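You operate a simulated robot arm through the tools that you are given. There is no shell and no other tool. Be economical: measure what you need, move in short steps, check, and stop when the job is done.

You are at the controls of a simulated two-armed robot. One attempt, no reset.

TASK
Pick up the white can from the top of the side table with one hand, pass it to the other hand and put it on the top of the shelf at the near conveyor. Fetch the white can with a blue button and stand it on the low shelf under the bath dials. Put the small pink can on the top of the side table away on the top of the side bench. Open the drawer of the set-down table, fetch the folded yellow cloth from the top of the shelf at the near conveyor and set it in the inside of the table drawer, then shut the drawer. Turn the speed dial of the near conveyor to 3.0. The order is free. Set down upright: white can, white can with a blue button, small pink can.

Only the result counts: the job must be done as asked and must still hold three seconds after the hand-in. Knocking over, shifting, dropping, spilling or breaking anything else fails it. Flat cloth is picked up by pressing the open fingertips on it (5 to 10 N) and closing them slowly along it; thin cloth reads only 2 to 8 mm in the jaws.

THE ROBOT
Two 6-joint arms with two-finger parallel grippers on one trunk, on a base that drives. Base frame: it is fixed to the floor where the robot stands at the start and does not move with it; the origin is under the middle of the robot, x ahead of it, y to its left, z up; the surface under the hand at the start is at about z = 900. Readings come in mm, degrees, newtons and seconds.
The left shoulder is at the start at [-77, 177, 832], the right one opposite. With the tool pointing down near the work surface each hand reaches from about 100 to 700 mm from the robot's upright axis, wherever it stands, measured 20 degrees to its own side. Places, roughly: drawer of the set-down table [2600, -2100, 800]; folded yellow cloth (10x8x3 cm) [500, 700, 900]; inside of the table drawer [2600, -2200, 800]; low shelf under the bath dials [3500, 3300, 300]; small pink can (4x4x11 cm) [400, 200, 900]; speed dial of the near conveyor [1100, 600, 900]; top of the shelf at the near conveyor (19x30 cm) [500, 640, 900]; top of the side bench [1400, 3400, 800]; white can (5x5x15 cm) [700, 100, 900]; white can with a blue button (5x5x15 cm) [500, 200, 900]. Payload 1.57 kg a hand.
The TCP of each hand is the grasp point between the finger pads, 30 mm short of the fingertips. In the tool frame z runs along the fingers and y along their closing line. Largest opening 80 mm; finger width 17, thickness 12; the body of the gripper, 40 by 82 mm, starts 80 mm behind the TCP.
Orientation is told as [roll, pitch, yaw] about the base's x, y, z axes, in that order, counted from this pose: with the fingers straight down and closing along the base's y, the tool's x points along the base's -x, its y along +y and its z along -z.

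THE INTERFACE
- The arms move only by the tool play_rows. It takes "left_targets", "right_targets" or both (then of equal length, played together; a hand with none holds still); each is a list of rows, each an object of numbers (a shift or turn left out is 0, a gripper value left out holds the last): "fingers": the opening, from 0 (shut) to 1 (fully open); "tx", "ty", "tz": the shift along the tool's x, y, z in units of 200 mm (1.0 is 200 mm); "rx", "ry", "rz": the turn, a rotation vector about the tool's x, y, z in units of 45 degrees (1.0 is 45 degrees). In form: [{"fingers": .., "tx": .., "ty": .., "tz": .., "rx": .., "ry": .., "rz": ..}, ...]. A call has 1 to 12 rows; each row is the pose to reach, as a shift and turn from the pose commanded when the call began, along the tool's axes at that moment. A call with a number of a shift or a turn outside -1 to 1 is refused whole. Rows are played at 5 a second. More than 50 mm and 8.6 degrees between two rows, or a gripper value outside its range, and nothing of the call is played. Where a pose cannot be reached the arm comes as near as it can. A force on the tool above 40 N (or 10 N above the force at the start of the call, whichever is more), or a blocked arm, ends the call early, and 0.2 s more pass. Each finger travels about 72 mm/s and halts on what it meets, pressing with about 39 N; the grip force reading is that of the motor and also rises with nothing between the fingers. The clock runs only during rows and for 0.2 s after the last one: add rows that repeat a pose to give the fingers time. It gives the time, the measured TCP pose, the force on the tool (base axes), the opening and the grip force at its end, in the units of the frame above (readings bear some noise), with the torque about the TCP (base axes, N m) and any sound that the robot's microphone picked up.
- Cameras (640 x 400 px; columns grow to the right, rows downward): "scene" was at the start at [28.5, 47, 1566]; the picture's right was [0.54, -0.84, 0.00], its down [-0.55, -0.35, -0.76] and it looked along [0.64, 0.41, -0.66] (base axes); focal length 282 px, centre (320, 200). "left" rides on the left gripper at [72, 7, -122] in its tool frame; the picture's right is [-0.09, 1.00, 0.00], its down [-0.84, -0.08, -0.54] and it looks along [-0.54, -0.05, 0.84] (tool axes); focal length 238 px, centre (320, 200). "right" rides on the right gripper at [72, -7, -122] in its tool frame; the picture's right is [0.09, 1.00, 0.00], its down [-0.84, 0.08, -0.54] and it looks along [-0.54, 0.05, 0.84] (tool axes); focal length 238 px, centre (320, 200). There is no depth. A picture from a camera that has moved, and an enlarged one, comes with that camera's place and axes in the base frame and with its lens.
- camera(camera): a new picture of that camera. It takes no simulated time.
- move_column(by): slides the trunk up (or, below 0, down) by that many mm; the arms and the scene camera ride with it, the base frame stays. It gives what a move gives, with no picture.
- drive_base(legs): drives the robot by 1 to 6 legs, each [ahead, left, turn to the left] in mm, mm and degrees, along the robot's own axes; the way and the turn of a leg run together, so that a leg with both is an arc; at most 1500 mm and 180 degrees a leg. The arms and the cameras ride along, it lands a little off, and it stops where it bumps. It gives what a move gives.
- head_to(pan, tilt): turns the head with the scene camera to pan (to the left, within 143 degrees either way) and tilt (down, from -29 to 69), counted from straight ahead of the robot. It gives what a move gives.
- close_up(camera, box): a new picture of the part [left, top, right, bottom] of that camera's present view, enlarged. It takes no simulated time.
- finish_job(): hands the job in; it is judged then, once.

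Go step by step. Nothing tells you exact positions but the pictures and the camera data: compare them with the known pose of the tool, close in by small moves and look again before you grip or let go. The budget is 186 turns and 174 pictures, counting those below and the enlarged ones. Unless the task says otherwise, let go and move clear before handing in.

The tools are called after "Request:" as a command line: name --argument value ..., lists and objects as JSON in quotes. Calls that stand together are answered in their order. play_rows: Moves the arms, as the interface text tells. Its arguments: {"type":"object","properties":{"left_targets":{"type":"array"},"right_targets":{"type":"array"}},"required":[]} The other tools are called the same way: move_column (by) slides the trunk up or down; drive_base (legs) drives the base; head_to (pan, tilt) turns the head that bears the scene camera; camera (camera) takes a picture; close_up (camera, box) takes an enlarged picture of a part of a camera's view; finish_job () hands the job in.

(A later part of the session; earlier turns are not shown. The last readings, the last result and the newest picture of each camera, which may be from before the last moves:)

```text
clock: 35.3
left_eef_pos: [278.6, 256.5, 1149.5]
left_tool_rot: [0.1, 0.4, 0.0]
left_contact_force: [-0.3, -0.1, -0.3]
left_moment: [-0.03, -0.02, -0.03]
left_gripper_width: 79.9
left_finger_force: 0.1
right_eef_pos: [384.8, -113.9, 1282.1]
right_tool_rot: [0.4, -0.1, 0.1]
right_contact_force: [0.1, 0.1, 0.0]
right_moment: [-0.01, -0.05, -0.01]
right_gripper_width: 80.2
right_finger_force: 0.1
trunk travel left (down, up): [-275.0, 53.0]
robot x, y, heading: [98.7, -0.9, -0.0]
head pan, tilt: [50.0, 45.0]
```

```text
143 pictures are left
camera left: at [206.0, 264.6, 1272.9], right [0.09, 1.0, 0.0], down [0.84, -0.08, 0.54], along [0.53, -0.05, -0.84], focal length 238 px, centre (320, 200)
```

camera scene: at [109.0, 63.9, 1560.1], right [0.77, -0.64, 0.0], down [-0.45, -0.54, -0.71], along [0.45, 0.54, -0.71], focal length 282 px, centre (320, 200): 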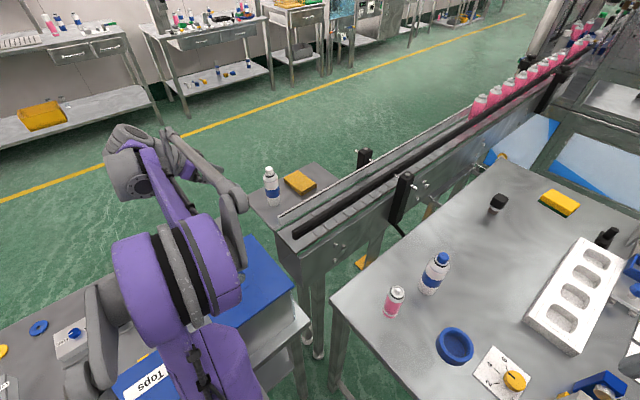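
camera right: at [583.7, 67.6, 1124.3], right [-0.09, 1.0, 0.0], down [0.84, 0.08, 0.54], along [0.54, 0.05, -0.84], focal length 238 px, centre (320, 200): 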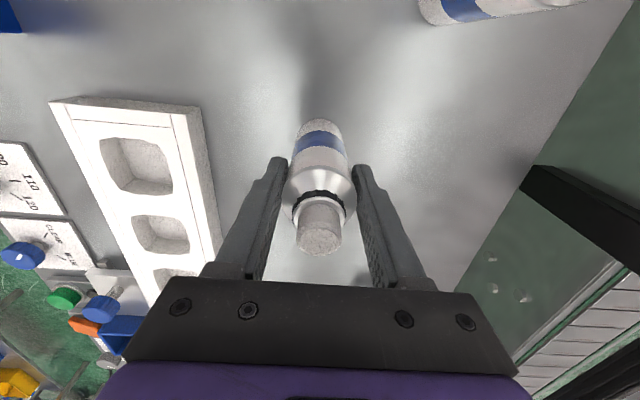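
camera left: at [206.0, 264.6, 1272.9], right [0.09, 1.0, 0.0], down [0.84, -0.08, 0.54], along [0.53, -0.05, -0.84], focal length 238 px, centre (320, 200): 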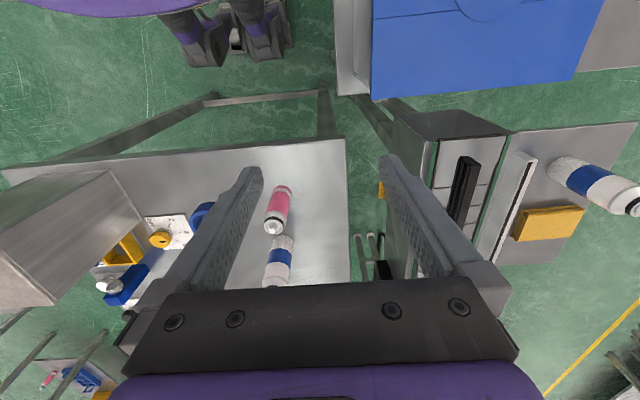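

The pink can is at about (417,179). I move over it.

Request:
play_rows --left_targets '[{"tx": -0.2, "ty": -0.1}, {"tx": -0.4, "ty": -0.2}, {"tx": -0.6, "ty": -0.3}, {"tx": -0.7, "ty": -0.39}, {"tx": -0.7, "ty": -0.39, "tz": 0.15}, {"tx": -0.7, "ty": -0.39, "tz": 0.35}, {"tx": -0.7, "ty": -0.39, "tz": 0.35}]'

Request:
camera --camera "left"

Request:
camera --camera "scene"

```text
clock: 36.9
left_eef_pos: [415.6, 178.3, 1077.1]
left_tool_rot: [0.1, 0.4, -0.1]
left_contact_force: [-0.4, 0.5, 0.3]
left_moment: [0.03, -0.02, -0.04]
left_gripper_width: 79.8
left_finger_force: 0.1
right_eef_pos: [383.1, -114.5, 1281.6]
right_tool_rot: [0.5, 0.0, 0.0]
right_contact_force: [0.0, 0.2, -0.2]
right_moment: [-0.03, 0.01, 0.0]
right_gripper_width: 80.3
right_finger_force: 0.1
trunk travel left (down, up): [-275.0, 53.0]
robot x, y, heading: [99.3, 0.1, -0.1]
head pan, tilt: [50.0, 45.0]
```

```text
142 pictures are left
camera left: at [344.6, 186.2, 1200.2], right [0.09, 1.0, 0.0], down [0.84, -0.08, 0.54], along [0.53, -0.05, -0.84], focal length 238 px, centre (320, 200)
```

left: 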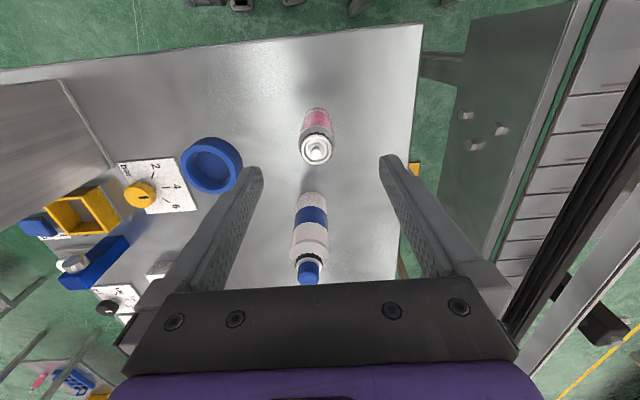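

```text
141 pictures are left
camera scene: at [108.6, 63.7, 1560.1], right [0.77, -0.64, 0.0], down [-0.45, -0.54, -0.71], along [0.45, 0.54, -0.71], focal length 282 px, centre (320, 200)
```

scene: 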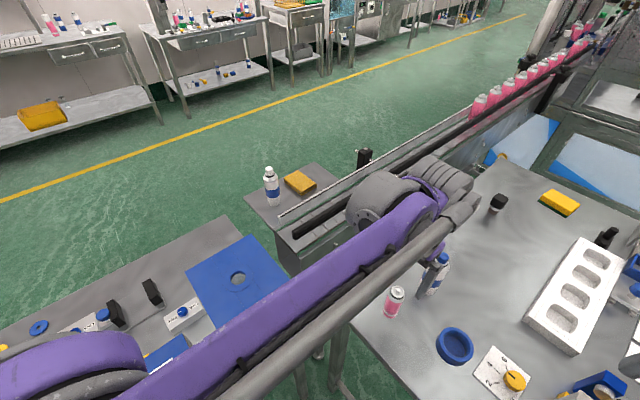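

I go down on the pink can and close on it.

Request:
play_rows --left_targets '[{"tz": 0.2}, {"tz": 0.4}, {"tz": 0.56}, {"tz": 0.56}, {"tz": 0.56, "fingers": 0.6}, {"tz": 0.56, "fingers": 0.4}, {"tz": 0.56, "fingers": 0.2}, {"tz": 0.56, "fingers": 0.2}, {"tz": 0.56, "fingers": 0.2}]'

Request:
camera --camera "left"

```text
clock: 38.9
left_eef_pos: [415.5, 180.0, 967.1]
left_tool_rot: [0.1, 0.4, -0.1]
left_contact_force: [-0.1, 0.2, -0.6]
left_moment: [0.01, -0.01, -0.01]
left_gripper_width: 33.6
left_finger_force: 40.1
right_eef_pos: [383.6, -112.9, 1282.0]
right_tool_rot: [0.5, 0.0, 0.1]
right_contact_force: [-0.4, -0.4, 0.5]
right_moment: [0.03, 0.01, -0.02]
right_gripper_width: 80.0
right_finger_force: 0.1
trunk travel left (down, up): [-275.0, 53.0]
robot x, y, heading: [99.9, -2.7, 0.1]
head pan, tilt: [50.0, 45.0]
```

```text
140 pictures are left
camera left: at [343.9, 187.2, 1089.5], right [0.09, 1.0, 0.0], down [0.84, -0.08, 0.54], along [0.53, -0.05, -0.84], focal length 238 px, centre (320, 200)
```

left: 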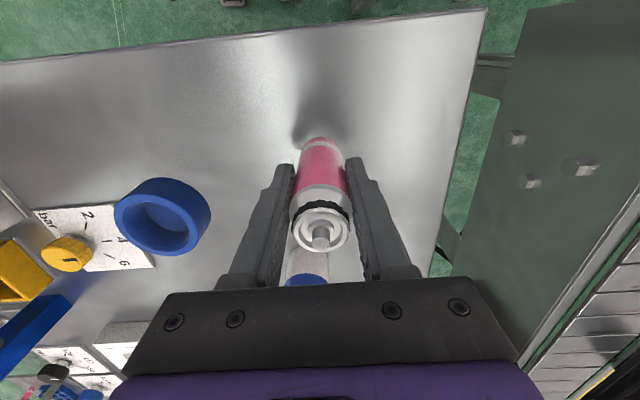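

The pink can is held (33.6 mm). I lift it away to the left, and then turn the right hand 45° and bring it toward the blue-button can.

Request:
play_rows --left_targets '[{"tz": -0.2}, {"tz": -0.4}, {"tz": -0.6}, {"tz": -0.8}, {"tz": -1.0, "tx": 0.1}, {"tz": -1.0, "tx": 0.25, "ty": 0.15}, {"tz": -1.0, "tx": 0.35, "ty": 0.35}, {"tz": -1.0, "tx": 0.4, "ty": 0.55}, {"tz": -1.0, "tx": 0.4, "ty": 0.75}, {"tz": -1.0, "tx": 0.4, "ty": 0.85}, {"tz": -1.0, "tx": 0.4, "ty": 0.85}]'

Request:
play_rows --right_targets '[{"tx": 0.0, "ty": 0.15, "tz": 0.13, "ry": -0.15}, {"tx": -0.02, "ty": 0.3, "tz": 0.26, "ry": -0.3}, {"tx": -0.04, "ty": 0.45, "tz": 0.4, "ry": -0.46}, {"tx": -0.06, "ty": 0.6, "tz": 0.55, "ry": -0.62}, {"tx": -0.08, "ty": 0.76, "tz": 0.7, "ry": -0.8}, {"tx": -0.085, "ty": 0.92, "tz": 0.85, "ry": -0.96}, {"tx": -0.085, "ty": 0.97, "tz": 0.9, "ry": -1.0}, {"tx": -0.085, "ty": 0.97, "tz": 0.9, "ry": -1.0}]'

Request:
camera --camera "right"

Request:
camera --camera "scene"

```text
clock: 41.3
left_eef_pos: [336.4, 349.8, 1166.9]
left_tool_rot: [0.0, 0.5, -0.1]
left_contact_force: [0.2, 0.9, -0.7]
left_moment: [-0.06, 0.0, 0.02]
left_gripper_width: 33.7
left_finger_force: 39.2
right_eef_pos: [383.9, -114.5, 1282.7]
right_tool_rot: [0.5, 0.0, 0.1]
right_contact_force: [-0.4, 0.4, -0.4]
right_moment: [-0.02, 0.0, 0.03]
right_gripper_width: 80.0
right_finger_force: 0.0
trunk travel left (down, up): [-275.0, 53.0]
robot x, y, heading: [99.6, 1.2, -0.2]
head pan, tilt: [50.0, 45.0]
```

```text
clock: 43.1
left_eef_pos: [337.0, 349.6, 1167.8]
left_tool_rot: [0.1, 0.4, -0.1]
left_contact_force: [-0.3, -0.1, -0.1]
left_moment: [0.01, 0.01, -0.01]
left_gripper_width: 33.6
left_finger_force: 39.1
right_eef_pos: [398.5, 82.6, 1104.0]
right_tool_rot: [0.8, -45.1, -0.4]
right_contact_force: [0.3, 0.2, 0.1]
right_moment: [0.01, -0.01, -0.02]
right_gripper_width: 79.8
right_finger_force: 0.1
trunk travel left (down, up): [-275.0, 53.0]
robot x, y, heading: [97.3, -1.1, -0.0]
head pan, tilt: [50.0, 45.0]
```

```text
139 pictures are left
camera right: at [262.0, 75.6, 1139.4], right [-0.07, 1.0, -0.06], down [0.21, 0.07, 0.98], along [0.98, 0.05, -0.21], focal length 238 px, centre (320, 200)
```

right: 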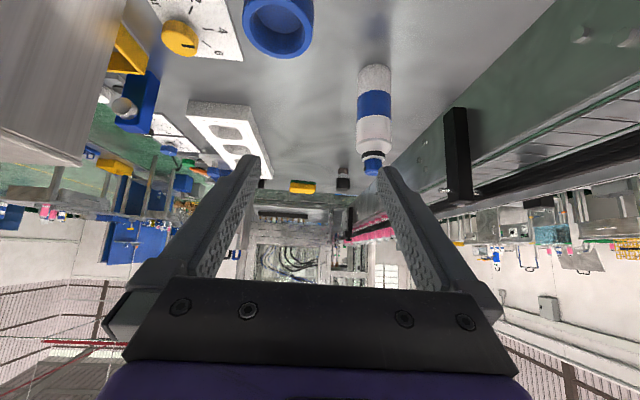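

```text
138 pictures are left
camera scene: at [108.7, 63.7, 1560.1], right [0.77, -0.64, 0.0], down [-0.45, -0.54, -0.71], along [0.45, 0.54, -0.71], focal length 282 px, centre (320, 200)
```

scene: 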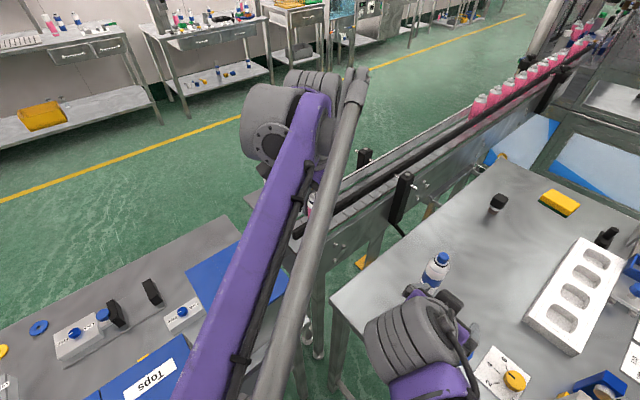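

The blue-button can is at about (530,149). I align the right hand with it on the 45° line and check.

Request:
play_rows --right_targets '[{"tx": 0.03, "ty": 0.18}, {"tx": 0.062, "ty": 0.33}, {"tx": 0.062, "ty": 0.33, "tz": 0.2}, {"tx": 0.062, "ty": 0.33, "tz": 0.4}, {"tx": 0.062, "ty": 0.33, "tz": 0.49}, {"tx": 0.062, "ty": 0.33, "tz": 0.49}]'

Request:
camera --camera "right"

Request:
camera --camera "scene"

```text
clock: 44.5
left_eef_pos: [336.4, 349.2, 1166.9]
left_tool_rot: [0.1, 0.4, -0.1]
left_contact_force: [0.5, -0.1, -0.7]
left_moment: [-0.02, 0.0, 0.02]
left_gripper_width: 33.8
left_finger_force: 38.7
right_eef_pos: [459.7, 149.4, 1026.4]
right_tool_rot: [0.7, -45.0, -0.4]
right_contact_force: [0.2, 0.6, -0.2]
right_moment: [-0.02, -0.02, -0.02]
right_gripper_width: 80.0
right_finger_force: 0.0
trunk travel left (down, up): [-275.0, 53.0]
robot x, y, heading: [99.5, 1.2, 0.2]
head pan, tilt: [50.0, 45.0]
```

```text
137 pictures are left
camera right: at [322.8, 141.5, 1061.4], right [-0.07, 1.0, -0.06], down [0.21, 0.07, 0.98], along [0.98, 0.05, -0.21], focal length 238 px, centre (320, 200)
```

right: 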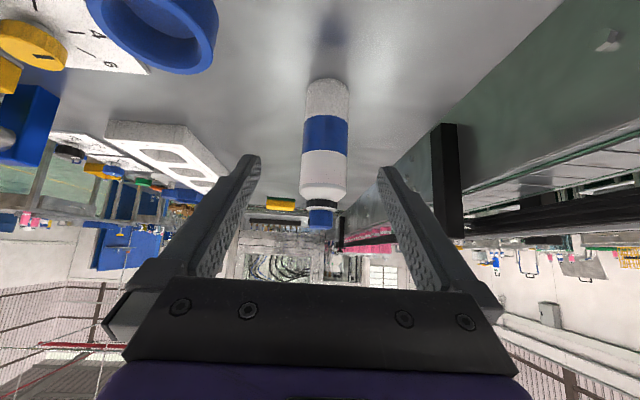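

```text
136 pictures are left
camera scene: at [108.7, 63.8, 1560.1], right [0.77, -0.64, 0.0], down [-0.45, -0.54, -0.71], along [0.45, 0.54, -0.71], focal length 282 px, centre (320, 200)
```

scene: 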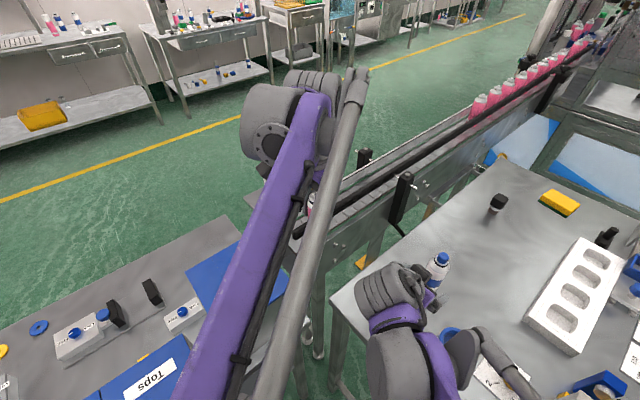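

The can is nearly centred. I slide down onto it and close.

Request:
play_rows --right_targets '[{"ty": 0.018, "tx": -0.01, "tz": 0.2}, {"ty": 0.018, "tx": -0.01, "tz": 0.4}, {"ty": 0.018, "tx": -0.01, "tz": 0.515}, {"ty": 0.018, "tx": -0.01, "tz": 0.515}, {"ty": 0.018, "tx": -0.01, "tz": 0.515}]'

Request:
camera --camera "right"

```text
clock: 45.7
left_eef_pos: [336.1, 347.2, 1166.7]
left_tool_rot: [0.1, 0.5, -0.1]
left_contact_force: [0.1, -0.4, -1.1]
left_moment: [-0.01, 0.01, 0.04]
left_gripper_width: 33.9
left_finger_force: 38.6
right_eef_pos: [533.1, 152.6, 954.3]
right_tool_rot: [0.7, -45.1, -0.3]
right_contact_force: [0.6, -0.2, -0.7]
right_moment: [-0.04, -0.05, -0.01]
right_gripper_width: 79.9
right_finger_force: 0.1
trunk travel left (down, up): [-275.0, 53.0]
robot x, y, heading: [97.9, 2.3, -0.2]
head pan, tilt: [50.0, 45.0]
```

```text
135 pictures are left
camera right: at [396.9, 145.9, 990.1], right [-0.07, 1.0, -0.06], down [0.21, 0.07, 0.98], along [0.98, 0.05, -0.21], focal length 238 px, centre (320, 200)
```

right: 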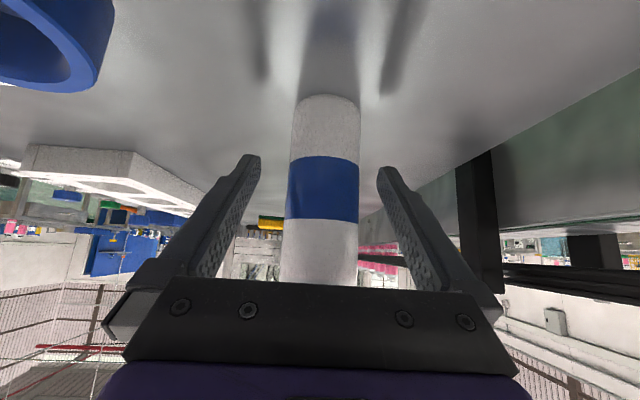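

It is positioned well between the fingers. I close and lift.

Request:
play_rows --right_targets '[{"fingers": 0.7}, {"fingers": 0.5}, {"fingers": 0.3}, {"fingers": 0.2}, {"fingers": 0.2}, {"fingers": 0.2, "tx": -0.05, "tz": -0.05}, {"tx": -0.2, "tz": -0.2}, {"tx": -0.37, "tz": -0.37}, {"tx": -0.54, "tz": -0.54}, {"tx": -0.7, "tz": -0.7}, {"tx": -0.85, "tz": -0.85}, {"tx": -0.85, "tz": -0.85}]'

Request:
camera --camera "right"

```text
clock: 48.3
left_eef_pos: [336.9, 348.7, 1167.7]
left_tool_rot: [0.1, 0.4, -0.1]
left_contact_force: [0.3, 0.3, -1.6]
left_moment: [0.01, -0.01, 0.03]
left_gripper_width: 33.7
left_finger_force: 38.8
right_eef_pos: [533.6, 150.0, 1197.4]
right_tool_rot: [0.7, -45.0, -0.3]
right_contact_force: [0.0, -0.8, -1.5]
right_moment: [-0.03, 0.05, -0.01]
right_gripper_width: 43.5
right_finger_force: 39.3
trunk travel left (down, up): [-275.0, 53.0]
robot x, y, heading: [96.0, -3.1, -0.2]
head pan, tilt: [50.0, 45.0]
```

```text
134 pictures are left
camera right: at [396.7, 143.6, 1232.6], right [-0.07, 1.0, -0.06], down [0.21, 0.07, 0.98], along [0.98, 0.05, -0.21], focal length 238 px, centre (320, 200)
```

right: 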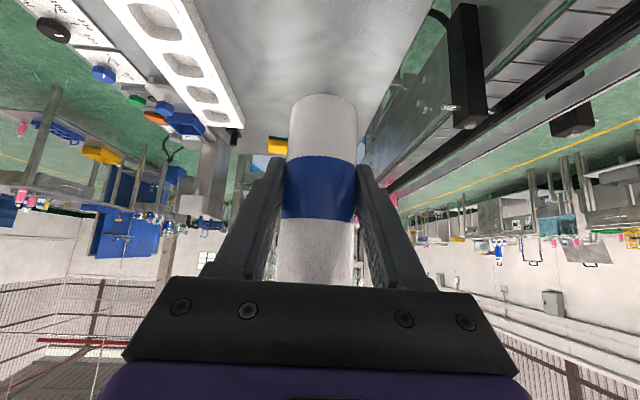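

Both cans are held. I pull the right hand in and look behind the robot before driving.

Request:
play_rows --right_targets '[{"tx": 0.13, "tz": -0.13, "ty": -0.1}, {"tx": 0.26, "tz": -0.26, "ty": -0.2}, {"tx": 0.4, "tz": -0.4, "ty": -0.3}, {"tx": 0.53, "tz": -0.53, "ty": -0.4}, {"tx": 0.53, "tz": -0.53, "ty": -0.6}, {"tx": 0.53, "tz": -0.53, "ty": -0.8}, {"tx": 0.53, "tz": -0.53, "ty": -1.0}, {"tx": 0.53, "tz": -0.53, "ty": -1.0}]'

Request:
head_to --pan 140 --tilt 35

Request:
camera --camera "scene"

Request:
head_to --pan 85 --tilt 25

Request:
camera --camera "scene"

Request:
head_to --pan -135 --tilt 35

Request:
camera --camera "scene"

```text
clock: 50.1
left_eef_pos: [336.8, 348.8, 1167.2]
left_tool_rot: [0.0, 0.5, -0.1]
left_contact_force: [0.6, 0.4, -0.9]
left_moment: [0.03, 0.0, 0.0]
left_gripper_width: 33.7
left_finger_force: 39.3
right_eef_pos: [384.4, -48.2, 1194.5]
right_tool_rot: [0.7, -45.0, -0.4]
right_contact_force: [-0.6, 0.1, -1.1]
right_moment: [-0.03, -0.04, 0.0]
right_gripper_width: 43.7
right_finger_force: 39.1
trunk travel left (down, up): [-275.0, 53.0]
robot x, y, heading: [101.8, 3.9, 0.1]
head pan, tilt: [50.0, 45.0]
```

```text
clock: 51.8
left_eef_pos: [337.3, 347.8, 1167.2]
left_tool_rot: [0.1, 0.4, -0.1]
left_contact_force: [1.3, -0.4, -0.8]
left_moment: [0.01, -0.01, 0.02]
left_gripper_width: 33.6
left_finger_force: 39.3
right_eef_pos: [385.5, -49.9, 1194.0]
right_tool_rot: [0.6, -45.0, -0.4]
right_contact_force: [0.7, 0.1, -1.2]
right_moment: [-0.01, 0.02, 0.01]
right_gripper_width: 43.8
right_finger_force: 39.3
trunk travel left (down, up): [-275.0, 53.0]
robot x, y, heading: [98.3, 5.5, -0.1]
head pan, tilt: [140.0, 35.0]
```

```text
133 pictures are left
camera scene: at [-10.8, 58.2, 1574.9], right [0.64, 0.77, 0.0], down [0.44, -0.37, -0.82], along [-0.63, 0.53, -0.57], focal length 282 px, centre (320, 200)
```

scene: 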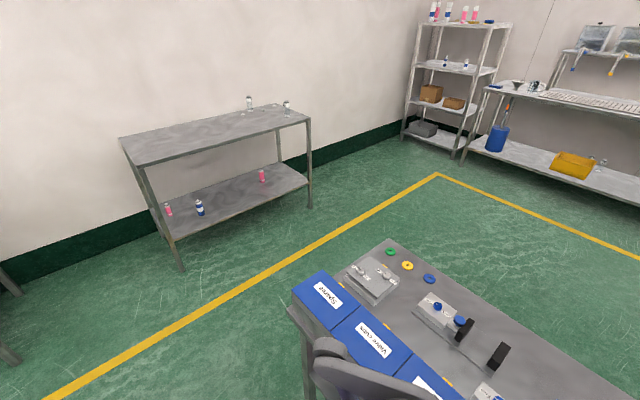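

```text
clock: 53.0
left_eef_pos: [336.7, 348.7, 1168.0]
left_tool_rot: [0.1, 0.4, -0.1]
left_contact_force: [-0.7, -0.1, -0.6]
left_moment: [-0.01, 0.01, -0.03]
left_gripper_width: 33.9
left_finger_force: 38.4
right_eef_pos: [384.5, -49.8, 1194.1]
right_tool_rot: [0.7, -45.1, -0.5]
right_contact_force: [-0.2, 0.4, -0.7]
right_moment: [0.0, 0.02, 0.0]
right_gripper_width: 43.7
right_finger_force: 39.1
trunk travel left (down, up): [-275.0, 53.0]
robot x, y, heading: [97.3, 0.2, 0.1]
head pan, tilt: [85.0, 25.0]
```

```text
132 pictures are left
camera scene: at [64.6, 93.4, 1590.7], right [1.0, -0.09, 0.0], down [-0.04, -0.42, -0.91], along [0.08, 0.9, -0.42], focal length 282 px, centre (320, 200)
```

scene: 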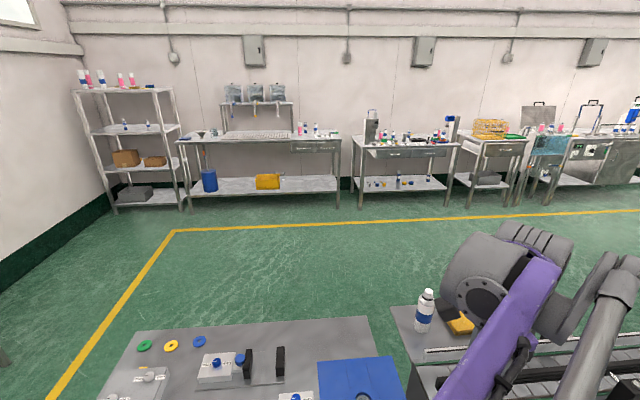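

```text
clock: 56.2
left_eef_pos: [336.2, 348.6, 1165.7]
left_tool_rot: [0.1, 0.4, -0.1]
left_contact_force: [0.9, -0.4, -1.3]
left_moment: [0.02, -0.03, -0.03]
left_gripper_width: 33.6
left_finger_force: 39.2
right_eef_pos: [384.1, -49.7, 1193.2]
right_tool_rot: [0.7, -45.0, -0.4]
right_contact_force: [0.2, 1.1, -1.6]
right_moment: [-0.01, 0.03, 0.01]
right_gripper_width: 43.6
right_finger_force: 38.9
trunk travel left (down, up): [-275.0, 53.0]
robot x, y, heading: [97.3, 0.9, -0.1]
head pan, tilt: [-135.0, 35.0]
```

```text
131 pictures are left
camera scene: at [-5.7, -60.7, 1574.9], right [-0.71, 0.71, 0.0], down [0.41, 0.41, -0.82], along [-0.58, -0.58, -0.57], focal length 282 px, centre (320, 200)
```

scene: 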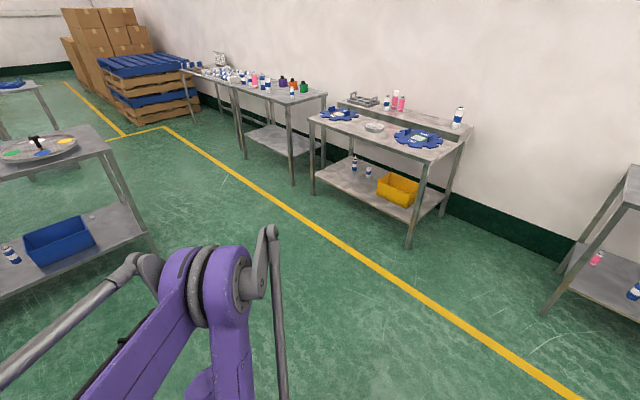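

The space behind and to the left is open. I route back past the left table, then left into the aisle, then ahead to the side bench at about (1330,3200).

Request:
drive_base --legs '[[-250, -60, 0], [-850, 0, 0]]'

Request:
drive_base --legs '[[0, 1400, 0], [0, 500, 0], [1200, 0, 0], [1100, 0, 0]]'

```text
clock: 62.1
left_eef_pos: [-759.2, 288.2, 1166.7]
left_tool_rot: [0.1, 0.4, 0.0]
left_contact_force: [0.6, 0.8, -0.5]
left_moment: [-0.01, -0.03, -0.02]
left_gripper_width: 33.6
left_finger_force: 38.8
right_eef_pos: [-710.6, -110.7, 1194.4]
right_tool_rot: [0.8, -45.0, -0.4]
right_contact_force: [0.5, 0.3, -2.1]
right_moment: [0.0, 0.04, 0.0]
right_gripper_width: 43.5
right_finger_force: 38.7
trunk travel left (down, up): [-275.0, 53.0]
robot x, y, heading: [-997.3, -60.3, 0.1]
head pan, tilt: [-135.0, 35.0]
```

```text
clock: 90.1
left_eef_pos: [1533.3, 2209.7, 1167.7]
left_tool_rot: [0.1, 0.4, 0.2]
left_contact_force: [0.1, 0.7, -0.8]
left_moment: [-0.01, -0.01, 0.03]
left_gripper_width: 33.6
left_finger_force: 39.3
right_eef_pos: [1584.0, 1811.8, 1194.5]
right_tool_rot: [0.7, -45.0, -0.1]
right_contact_force: [0.4, -0.2, -1.5]
right_moment: [0.02, -0.03, -0.02]
right_gripper_width: 43.7
right_finger_force: 39.5
trunk travel left (down, up): [-275.0, 53.0]
robot x, y, heading: [1296.7, 1859.7, 0.5]
head pan, tilt: [-135.0, 35.0]
```

Now I turn to face the side bench and look at it.

Request:
drive_base --legs '[[0, 0, 89.5]]'

Request:
head_to --pan 0 --tilt 25

Request:
camera --camera "scene"

Request:
head_to --pan -60 --tilt 20

Request:
camera --camera "scene"

```text
clock: 94.2
left_eef_pos: [954.5, 2104.6, 1167.8]
left_tool_rot: [0.2, 0.4, 88.7]
left_contact_force: [-0.6, -0.3, -0.8]
left_moment: [0.0, 0.0, 0.03]
left_gripper_width: 34.0
left_finger_force: 38.9
right_eef_pos: [1353.5, 2143.7, 1193.6]
right_tool_rot: [0.7, -45.1, 88.3]
right_contact_force: [-1.0, -0.6, -1.3]
right_moment: [-0.01, -0.02, 0.01]
right_gripper_width: 43.5
right_finger_force: 39.0
trunk travel left (down, up): [-275.0, 53.0]
robot x, y, heading: [1293.9, 1856.8, 88.7]
head pan, tilt: [-135.0, 35.0]
```

```text
clock: 96.4
left_eef_pos: [954.9, 2105.1, 1167.4]
left_tool_rot: [0.0, 0.4, 88.8]
left_contact_force: [0.2, 0.8, -0.8]
left_moment: [-0.03, 0.02, -0.03]
left_gripper_width: 33.8
left_finger_force: 38.9
right_eef_pos: [1353.7, 2143.7, 1193.6]
right_tool_rot: [0.7, -45.0, 88.3]
right_contact_force: [0.4, -0.2, -1.5]
right_moment: [0.01, 0.01, -0.01]
right_gripper_width: 43.3
right_finger_force: 39.2
trunk travel left (down, up): [-275.0, 53.0]
robot x, y, heading: [1299.3, 1857.1, 88.8]
head pan, tilt: [0.0, 25.0]
```

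```text
130 pictures are left
camera scene: at [1297.9, 1911.7, 1590.7], right [1.0, -0.02, 0.0], down [-0.01, -0.42, -0.91], along [0.02, 0.91, -0.42], focal length 282 px, centre (320, 200)
```

scene: 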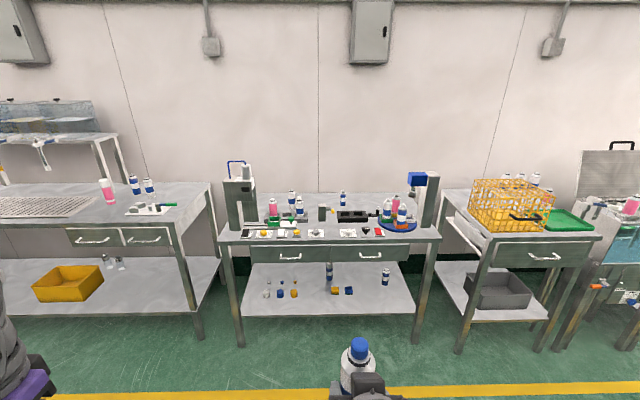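

```text
clock: 97.7
left_eef_pos: [954.3, 2104.4, 1166.5]
left_tool_rot: [0.0, 0.5, 88.7]
left_contact_force: [0.8, -0.7, -1.3]
left_moment: [0.01, -0.02, 0.01]
left_gripper_width: 33.3
left_finger_force: 38.6
right_eef_pos: [1353.5, 2143.7, 1194.6]
right_tool_rot: [0.7, -45.1, 88.3]
right_contact_force: [-0.8, 0.0, -1.6]
right_moment: [-0.01, 0.01, -0.02]
right_gripper_width: 43.4
right_finger_force: 39.2
trunk travel left (down, up): [-275.0, 53.0]
robot x, y, heading: [1300.1, 1859.2, 88.8]
head pan, tilt: [-60.0, 20.0]
```

```text
129 pictures are left
camera scene: at [1377.5, 1864.4, 1598.8], right [0.48, -0.88, 0.0], down [-0.3, -0.16, -0.94], along [0.82, 0.45, -0.34], focal length 282 px, centre (320, 200)
```

scene: 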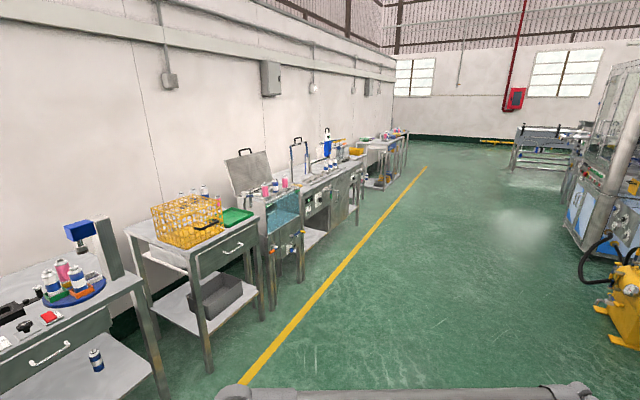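

The side bench is straight ahead: its front edge is near y 3130, its top near z 800, and it is crowded. I drive closer and look down for a free spot.

Request:
drive_base --legs '[[720, 0, 1.2]]'

Request:
head_to --pan 0 --tilt 42

Request:
camera --camera "scene"

```text
clock: 101.7
left_eef_pos: [964.0, 2826.9, 1167.3]
left_tool_rot: [0.0, 0.4, 89.4]
left_contact_force: [0.4, -0.1, -1.6]
left_moment: [0.0, 0.02, -0.04]
left_gripper_width: 33.6
left_finger_force: 38.8
right_eef_pos: [1361.8, 2871.1, 1192.9]
right_tool_rot: [0.8, -45.0, 89.0]
right_contact_force: [-1.2, -1.5, -1.4]
right_moment: [-0.02, -0.02, 0.03]
right_gripper_width: 43.5
right_finger_force: 38.7
trunk travel left (down, up): [-275.0, 53.0]
robot x, y, heading: [1307.8, 2588.2, 89.2]
head pan, tilt: [-60.0, 20.0]
```

```text
clock: 103.0
left_eef_pos: [963.8, 2827.8, 1168.6]
left_tool_rot: [0.0, 0.4, 89.4]
left_contact_force: [0.2, 0.1, -1.2]
left_moment: [-0.01, 0.01, -0.01]
left_gripper_width: 33.8
left_finger_force: 38.7
right_eef_pos: [1362.0, 2871.6, 1194.5]
right_tool_rot: [0.8, -44.9, 89.0]
right_contact_force: [-0.3, -0.1, -2.2]
right_moment: [-0.01, 0.01, 0.0]
right_gripper_width: 43.6
right_finger_force: 38.7
trunk travel left (down, up): [-275.0, 53.0]
robot x, y, heading: [1313.2, 2585.3, 89.5]
head pan, tilt: [0.0, 42.0]
```

```text
128 pictures are left
camera scene: at [1309.0, 2630.3, 1564.4], right [1.0, -0.01, 0.0], down [-0.01, -0.67, -0.74], along [0.01, 0.74, -0.67], focal length 282 px, centre (320, 200)
```

scene: 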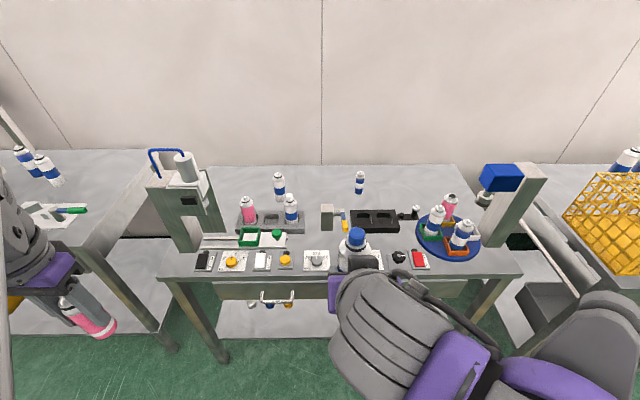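

I take a close-up to choose a free spot.

Request:
close_up --camera "scene" --box '[150, 140, 350, 290]'

Request:
close_up --camera "scene" --box '[340, 140, 540, 290]'

```text
2.67 times, centred on (250, 215) of scene
camera zoom: at [1309.0, 2630.3, 1564.4], right [1.0, -0.01, 0.0], down [-0.01, -0.67, -0.74], along [0.01, 0.74, -0.67], focal length 752 px, centre (507, 160)
```

zoom: 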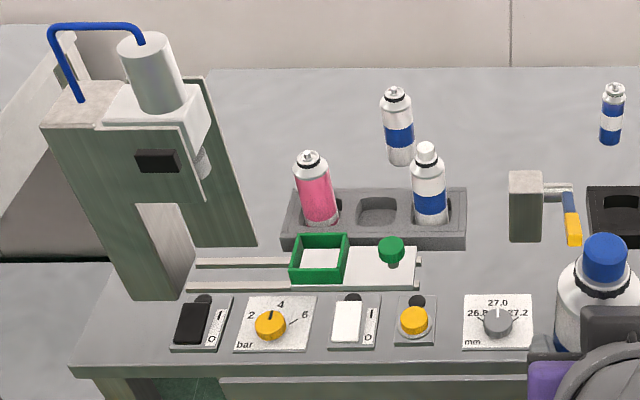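

```text
2.67 times, centred on (440, 215) of scene
camera zoom: at [1309.0, 2630.3, 1564.4], right [1.0, -0.01, 0.0], down [-0.01, -0.67, -0.74], along [0.01, 0.74, -0.67], focal length 752 px, centre (0, 160)
```

zoom: 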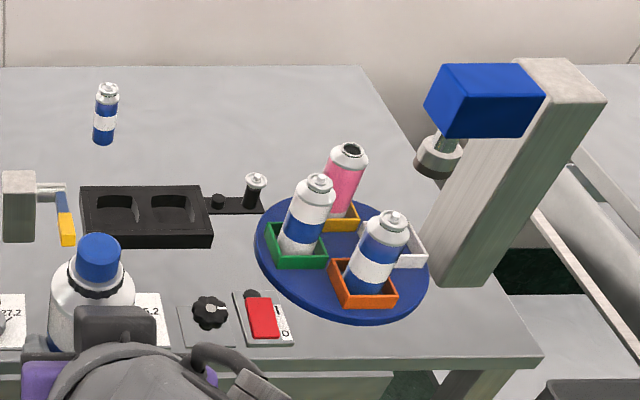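

I choose the free spot near (1290,3262), between the tray and the dial plate. I move the right hand aside and drive 130 mm nearer.

Request:
play_rows --right_targets '[{"ty": -0.2}, {"ty": -0.4}, {"ty": -0.6}, {"ty": -0.8}, {"ty": -0.9}, {"ty": -0.9}]'

Request:
drive_base --legs '[[130, 0, 0.5]]'

Request:
head_to --pan 0 --tilt 50

Request:
camera --camera "scene"

```text
clock: 104.4
left_eef_pos: [963.0, 2827.1, 1168.2]
left_tool_rot: [0.0, 0.4, 89.4]
left_contact_force: [-0.8, -0.6, -1.6]
left_moment: [0.02, -0.02, -0.01]
left_gripper_width: 33.6
left_finger_force: 38.9
right_eef_pos: [1542.8, 2870.4, 1192.2]
right_tool_rot: [0.7, -45.1, 89.1]
right_contact_force: [0.3, 0.9, -1.7]
right_moment: [0.0, -0.03, 0.02]
right_gripper_width: 43.7
right_finger_force: 39.3
trunk travel left (down, up): [-275.0, 53.0]
robot x, y, heading: [1307.5, 2587.0, 89.3]
head pan, tilt: [0.0, 42.0]
```

```text
clock: 105.7
left_eef_pos: [961.7, 2953.1, 1167.0]
left_tool_rot: [0.1, 0.4, 89.8]
left_contact_force: [0.5, 0.0, -0.7]
left_moment: [-0.03, 0.01, 0.02]
left_gripper_width: 33.7
left_finger_force: 39.2
right_eef_pos: [1541.3, 3001.3, 1192.6]
right_tool_rot: [0.8, -45.0, 89.5]
right_contact_force: [-0.1, 0.7, -1.4]
right_moment: [-0.01, -0.01, -0.02]
right_gripper_width: 43.6
right_finger_force: 38.7
trunk travel left (down, up): [-275.0, 53.0]
robot x, y, heading: [1313.4, 2711.1, 90.0]
head pan, tilt: [0.0, 42.0]
```

```text
clock: 106.3
left_eef_pos: [963.4, 2954.0, 1166.6]
left_tool_rot: [-0.1, 0.5, 89.8]
left_contact_force: [0.1, 0.5, -0.6]
left_moment: [0.0, 0.03, -0.03]
left_gripper_width: 33.8
left_finger_force: 38.8
right_eef_pos: [1541.0, 3000.8, 1192.2]
right_tool_rot: [0.6, -44.9, 89.5]
right_contact_force: [0.6, -1.2, -0.7]
right_moment: [0.02, 0.0, 0.02]
right_gripper_width: 43.4
right_finger_force: 38.8
trunk travel left (down, up): [-275.0, 53.0]
robot x, y, heading: [1317.1, 2713.8, 89.9]
head pan, tilt: [0.0, 50.0]
```

```text
125 pictures are left
camera scene: at [1309.4, 2753.0, 1553.2], right [1.0, 0.0, 0.0], down [0.0, -0.77, -0.64], along [0.0, 0.64, -0.77], focal length 282 px, centre (320, 200)
```

scene: 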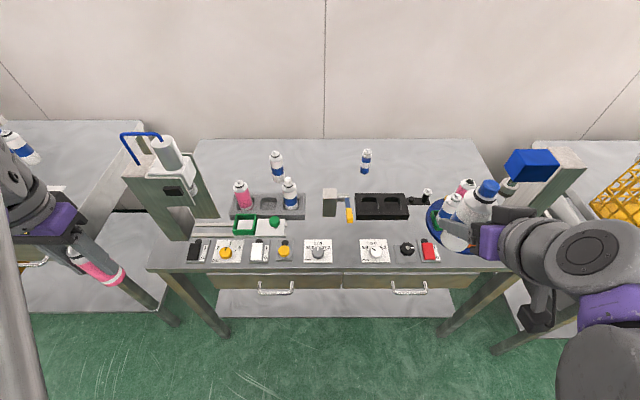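

I bring the left hand in front of the chosen spot (1312,3252), staying high.

Request:
play_rows --left_targets '[{"ty": -0.22}, {"ty": -0.44}, {"ty": -0.66}, {"ty": -0.88}, {"ty": -1.0}, {"ty": -1.0}]'

Request:
play_rows --left_targets '[{"ty": -0.22}, {"ty": -0.44}, {"ty": -0.66}, {"ty": -0.745, "tx": -0.15}, {"ty": -0.745, "tx": -0.35, "tz": 0.1}, {"ty": -0.745, "tx": -0.55, "tz": 0.2}, {"ty": -0.745, "tx": -0.75, "tz": 0.3}, {"ty": -0.745, "tx": -0.95, "tz": 0.4}, {"ty": -0.745, "tx": -1.0, "tz": 0.4}]'

Request:
camera --camera "left"

Request:
camera --camera "scene"

```text
clock: 107.7
left_eef_pos: [1162.4, 2951.7, 1167.5]
left_tool_rot: [0.1, 0.5, 89.7]
left_contact_force: [0.1, 0.3, -1.5]
left_moment: [-0.05, 0.01, -0.02]
left_gripper_width: 33.7
left_finger_force: 38.7
right_eef_pos: [1541.3, 3000.8, 1191.3]
right_tool_rot: [0.6, -45.0, 89.5]
right_contact_force: [-0.6, -0.3, -1.6]
right_moment: [-0.03, -0.02, -0.01]
right_gripper_width: 43.6
right_finger_force: 38.8
trunk travel left (down, up): [-275.0, 53.0]
robot x, y, heading: [1309.9, 2713.2, 90.0]
head pan, tilt: [0.0, 50.0]
```

```text
clock: 109.7
left_eef_pos: [1311.3, 3151.9, 1085.5]
left_tool_rot: [0.0, 0.4, 89.8]
left_contact_force: [-0.2, -0.2, -0.6]
left_moment: [0.02, 0.04, 0.01]
left_gripper_width: 33.7
left_finger_force: 38.7
right_eef_pos: [1541.3, 3001.7, 1193.1]
right_tool_rot: [0.7, -45.0, 89.4]
right_contact_force: [0.2, -0.1, -1.3]
right_moment: [0.0, -0.01, -0.02]
right_gripper_width: 43.3
right_finger_force: 39.4
trunk travel left (down, up): [-275.0, 53.0]
robot x, y, heading: [1312.6, 2712.8, 89.9]
head pan, tilt: [0.0, 50.0]
```

```text
124 pictures are left
camera left: at [1303.8, 3081.4, 1207.7], right [-1.0, 0.1, 0.0], down [0.08, 0.84, 0.54], along [0.05, 0.53, -0.84], focal length 238 px, centre (320, 200)
```

left: 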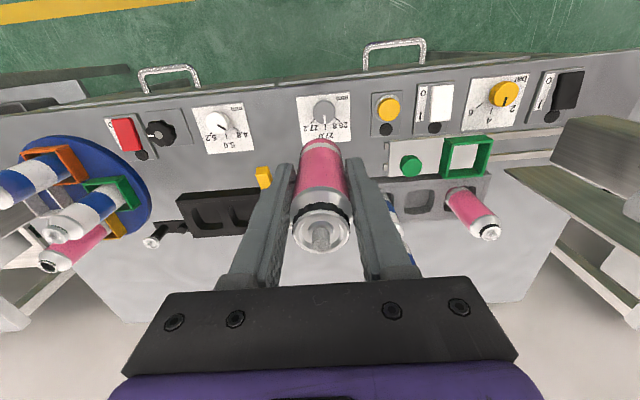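

```text
123 pictures are left
camera scene: at [1309.4, 2752.1, 1553.2], right [1.0, 0.0, 0.0], down [0.0, -0.77, -0.64], along [0.0, 0.64, -0.77], focal length 282 px, centre (320, 200)
```

scene: 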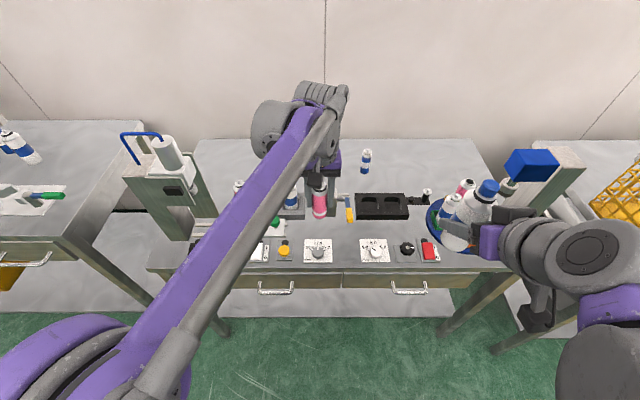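

The estimates agree: the bench top is at z 800 and the spot is free. I move over it and go down to 25 mm above contact.

Request:
play_rows --left_targets '[{"tx": -0.2}, {"tx": -0.4}, {"tx": -0.48}, {"tx": -0.48, "tz": 0.2}, {"tx": -0.48, "tz": 0.4}, {"tx": -0.48, "tz": 0.6}, {"tx": -0.48, "tz": 0.8}, {"tx": -0.48, "tz": 0.96}, {"tx": -0.48, "tz": 0.96}]'

Request:
camera --camera "left"

Request:
close_up --camera "scene" --box '[220, 130, 420, 280]'

```text
clock: 111.7
left_eef_pos: [1312.9, 3246.8, 892.9]
left_tool_rot: [0.0, 0.3, 89.9]
left_contact_force: [-0.7, 0.4, -0.3]
left_moment: [0.04, 0.02, 0.0]
left_gripper_width: 33.6
left_finger_force: 39.1
right_eef_pos: [1542.1, 2999.5, 1191.5]
right_tool_rot: [0.7, -45.1, 89.5]
right_contact_force: [0.9, -0.2, -2.5]
right_moment: [0.01, 0.02, 0.0]
right_gripper_width: 43.6
right_finger_force: 38.9
trunk travel left (down, up): [-275.0, 53.0]
robot x, y, heading: [1311.5, 2714.1, 90.0]
head pan, tilt: [0.0, 50.0]
```

```text
122 pictures are left
camera left: at [1305.4, 3176.4, 1015.3], right [-1.0, 0.1, 0.0], down [0.08, 0.84, 0.54], along [0.05, 0.53, -0.84], focal length 238 px, centre (320, 200)
```

left: 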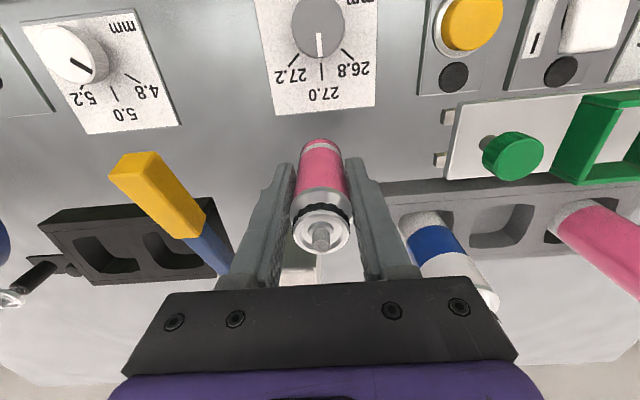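

```text
2.67 times, centred on (320, 205) of scene
camera zoom: at [1309.4, 2752.3, 1553.2], right [1.0, 0.0, 0.0], down [0.0, -0.77, -0.64], along [0.0, 0.64, -0.77], focal length 752 px, centre (320, 187)
```

zoom: 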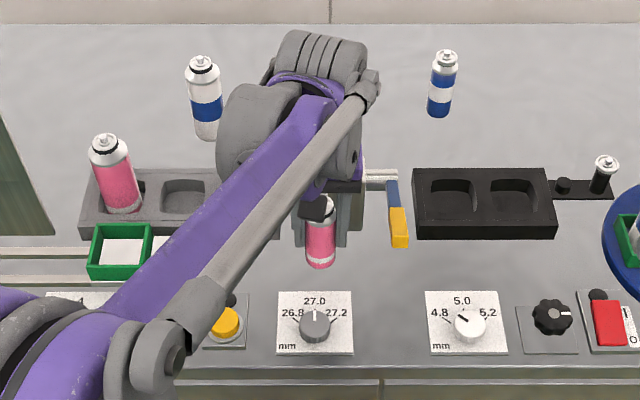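

Clear all round. I lower to contact.

Request:
play_rows --left_targets '[{"tz": 0.06}, {"tz": 0.1}, {"tz": 0.115}, {"tz": 0.125}, {"tz": 0.13}, {"tz": 0.13}]'

```text
clock: 113.1
left_eef_pos: [1312.7, 3247.2, 867.3]
left_tool_rot: [0.0, 0.4, 89.8]
left_contact_force: [0.8, 0.7, 2.3]
left_moment: [0.09, 0.0, 0.02]
left_gripper_width: 33.7
left_finger_force: 38.6
right_eef_pos: [1541.7, 3000.9, 1191.5]
right_tool_rot: [0.8, -44.9, 89.6]
right_contact_force: [-0.3, -0.8, -1.8]
right_moment: [-0.03, 0.0, 0.05]
right_gripper_width: 43.5
right_finger_force: 39.0
trunk travel left (down, up): [-275.0, 53.0]
robot x, y, heading: [1313.2, 2715.8, 89.9]
head pan, tilt: [0.0, 50.0]
```

It touches. I open and rise.

Request:
play_rows --left_targets '[{"tz": 0.004}, {"tz": 0.004, "fingers": 0.5}, {"tz": 0.004, "fingers": 0.6}, {"tz": 0.004, "fingers": 0.85}, {"tz": 0.004, "fingers": 0.85}, {"tz": -0.1}, {"tz": -0.3}, {"tz": -0.5}, {"tz": -0.7}, {"tz": -0.9}, {"tz": -0.9}]'

Request:
camera --camera "left"

```text
clock: 115.5
left_eef_pos: [1313.1, 3247.8, 1047.1]
left_tool_rot: [0.0, 0.5, 89.8]
left_contact_force: [0.2, 0.5, -0.5]
left_moment: [0.01, -0.01, 0.02]
left_gripper_width: 67.9
left_finger_force: 0.0
right_eef_pos: [1542.2, 3001.5, 1191.2]
right_tool_rot: [0.8, -45.0, 89.6]
right_contact_force: [-0.2, 0.7, -1.6]
right_moment: [-0.04, 0.02, -0.01]
right_gripper_width: 43.6
right_finger_force: 39.0
trunk travel left (down, up): [-275.0, 53.0]
robot x, y, heading: [1311.8, 2719.1, 89.7]
head pan, tilt: [0.0, 50.0]
```

```text
120 pictures are left
camera left: at [1306.0, 3177.9, 1169.4], right [-1.0, 0.1, 0.0], down [0.08, 0.84, 0.54], along [0.05, 0.53, -0.84], focal length 238 px, centre (320, 200)
```

left: 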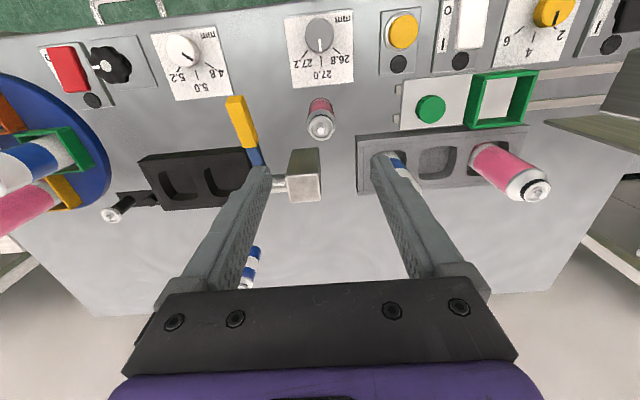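

The pink can stands well. I withdraw the left hand, back away and move along to the bath.

Request:
play_rows --left_targets '[{"tx": 0.1, "tz": -0.2}, {"tx": 0.3, "tz": -0.35}, {"tx": 0.5, "tz": -0.5}, {"tx": 0.7, "tz": -0.55, "ty": 0.1}, {"tx": 0.9, "tz": -0.55, "ty": 0.2}, {"tx": 1.0, "tz": -0.55, "ty": 0.4}, {"tx": 1.0, "tz": -0.55, "ty": 0.6}, {"tx": 1.0, "tz": -0.55, "ty": 0.8}, {"tx": 1.0, "tz": -0.55, "ty": 0.8}]'

Request:
drive_base --legs '[[-500, 0, 0], [0, -1100, 0], [0, -1100, 0]]'

Request:
head_to --pan 0 --tilt 25

Request:
camera --camera "scene"

```text
clock: 117.5
left_eef_pos: [1149.8, 3047.2, 1157.6]
left_tool_rot: [0.0, 0.4, 89.8]
left_contact_force: [0.1, 0.9, -0.3]
left_moment: [0.0, 0.04, 0.02]
left_gripper_width: 67.9
left_finger_force: 0.0
right_eef_pos: [1541.9, 3000.6, 1191.4]
right_tool_rot: [0.8, -44.9, 89.3]
right_contact_force: [-0.8, 0.2, -1.9]
right_moment: [-0.02, -0.01, 0.01]
right_gripper_width: 43.5
right_finger_force: 39.2
trunk travel left (down, up): [-275.0, 53.0]
robot x, y, heading: [1308.4, 2718.5, 89.8]
head pan, tilt: [0.0, 50.0]
```

```text
clock: 139.6
left_eef_pos: [3363.1, 2517.2, 1156.6]
left_tool_rot: [0.2, 0.3, 88.4]
left_contact_force: [-0.3, -0.6, -0.2]
left_moment: [-0.04, -0.04, -0.02]
left_gripper_width: 67.7
left_finger_force: 0.1
right_eef_pos: [3751.2, 2459.7, 1191.6]
right_tool_rot: [0.8, -45.0, 88.0]
right_contact_force: [0.6, 0.8, -2.1]
right_moment: [-0.04, 0.0, -0.02]
right_gripper_width: 43.4
right_finger_force: 38.8
trunk travel left (down, up): [-275.0, 53.0]
robot x, y, heading: [3514.7, 2176.4, 88.5]
head pan, tilt: [0.0, 50.0]
```

```text
clock: 140.5
left_eef_pos: [3361.9, 2517.6, 1156.5]
left_tool_rot: [0.0, 0.4, 88.4]
left_contact_force: [0.9, 0.3, 0.4]
left_moment: [0.02, 0.01, 0.01]
left_gripper_width: 68.3
left_finger_force: 0.1
right_eef_pos: [3752.3, 2458.9, 1192.0]
right_tool_rot: [0.8, -45.0, 88.0]
right_contact_force: [-0.1, 0.1, -2.2]
right_moment: [-0.02, -0.01, 0.02]
right_gripper_width: 43.4
right_finger_force: 39.3
trunk travel left (down, up): [-275.0, 53.0]
robot x, y, heading: [3511.6, 2180.4, 88.4]
head pan, tilt: [0.0, 25.0]
```

```text
119 pictures are left
camera scene: at [3514.4, 2231.7, 1590.6], right [1.0, -0.03, 0.0], down [-0.01, -0.42, -0.91], along [0.02, 0.91, -0.42], focal length 282 px, centre (320, 200)
```

scene: 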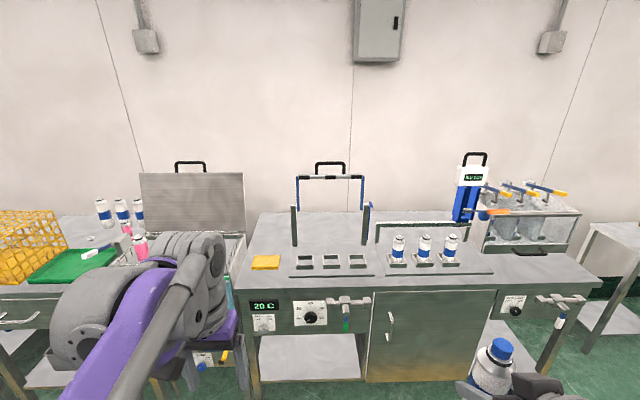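

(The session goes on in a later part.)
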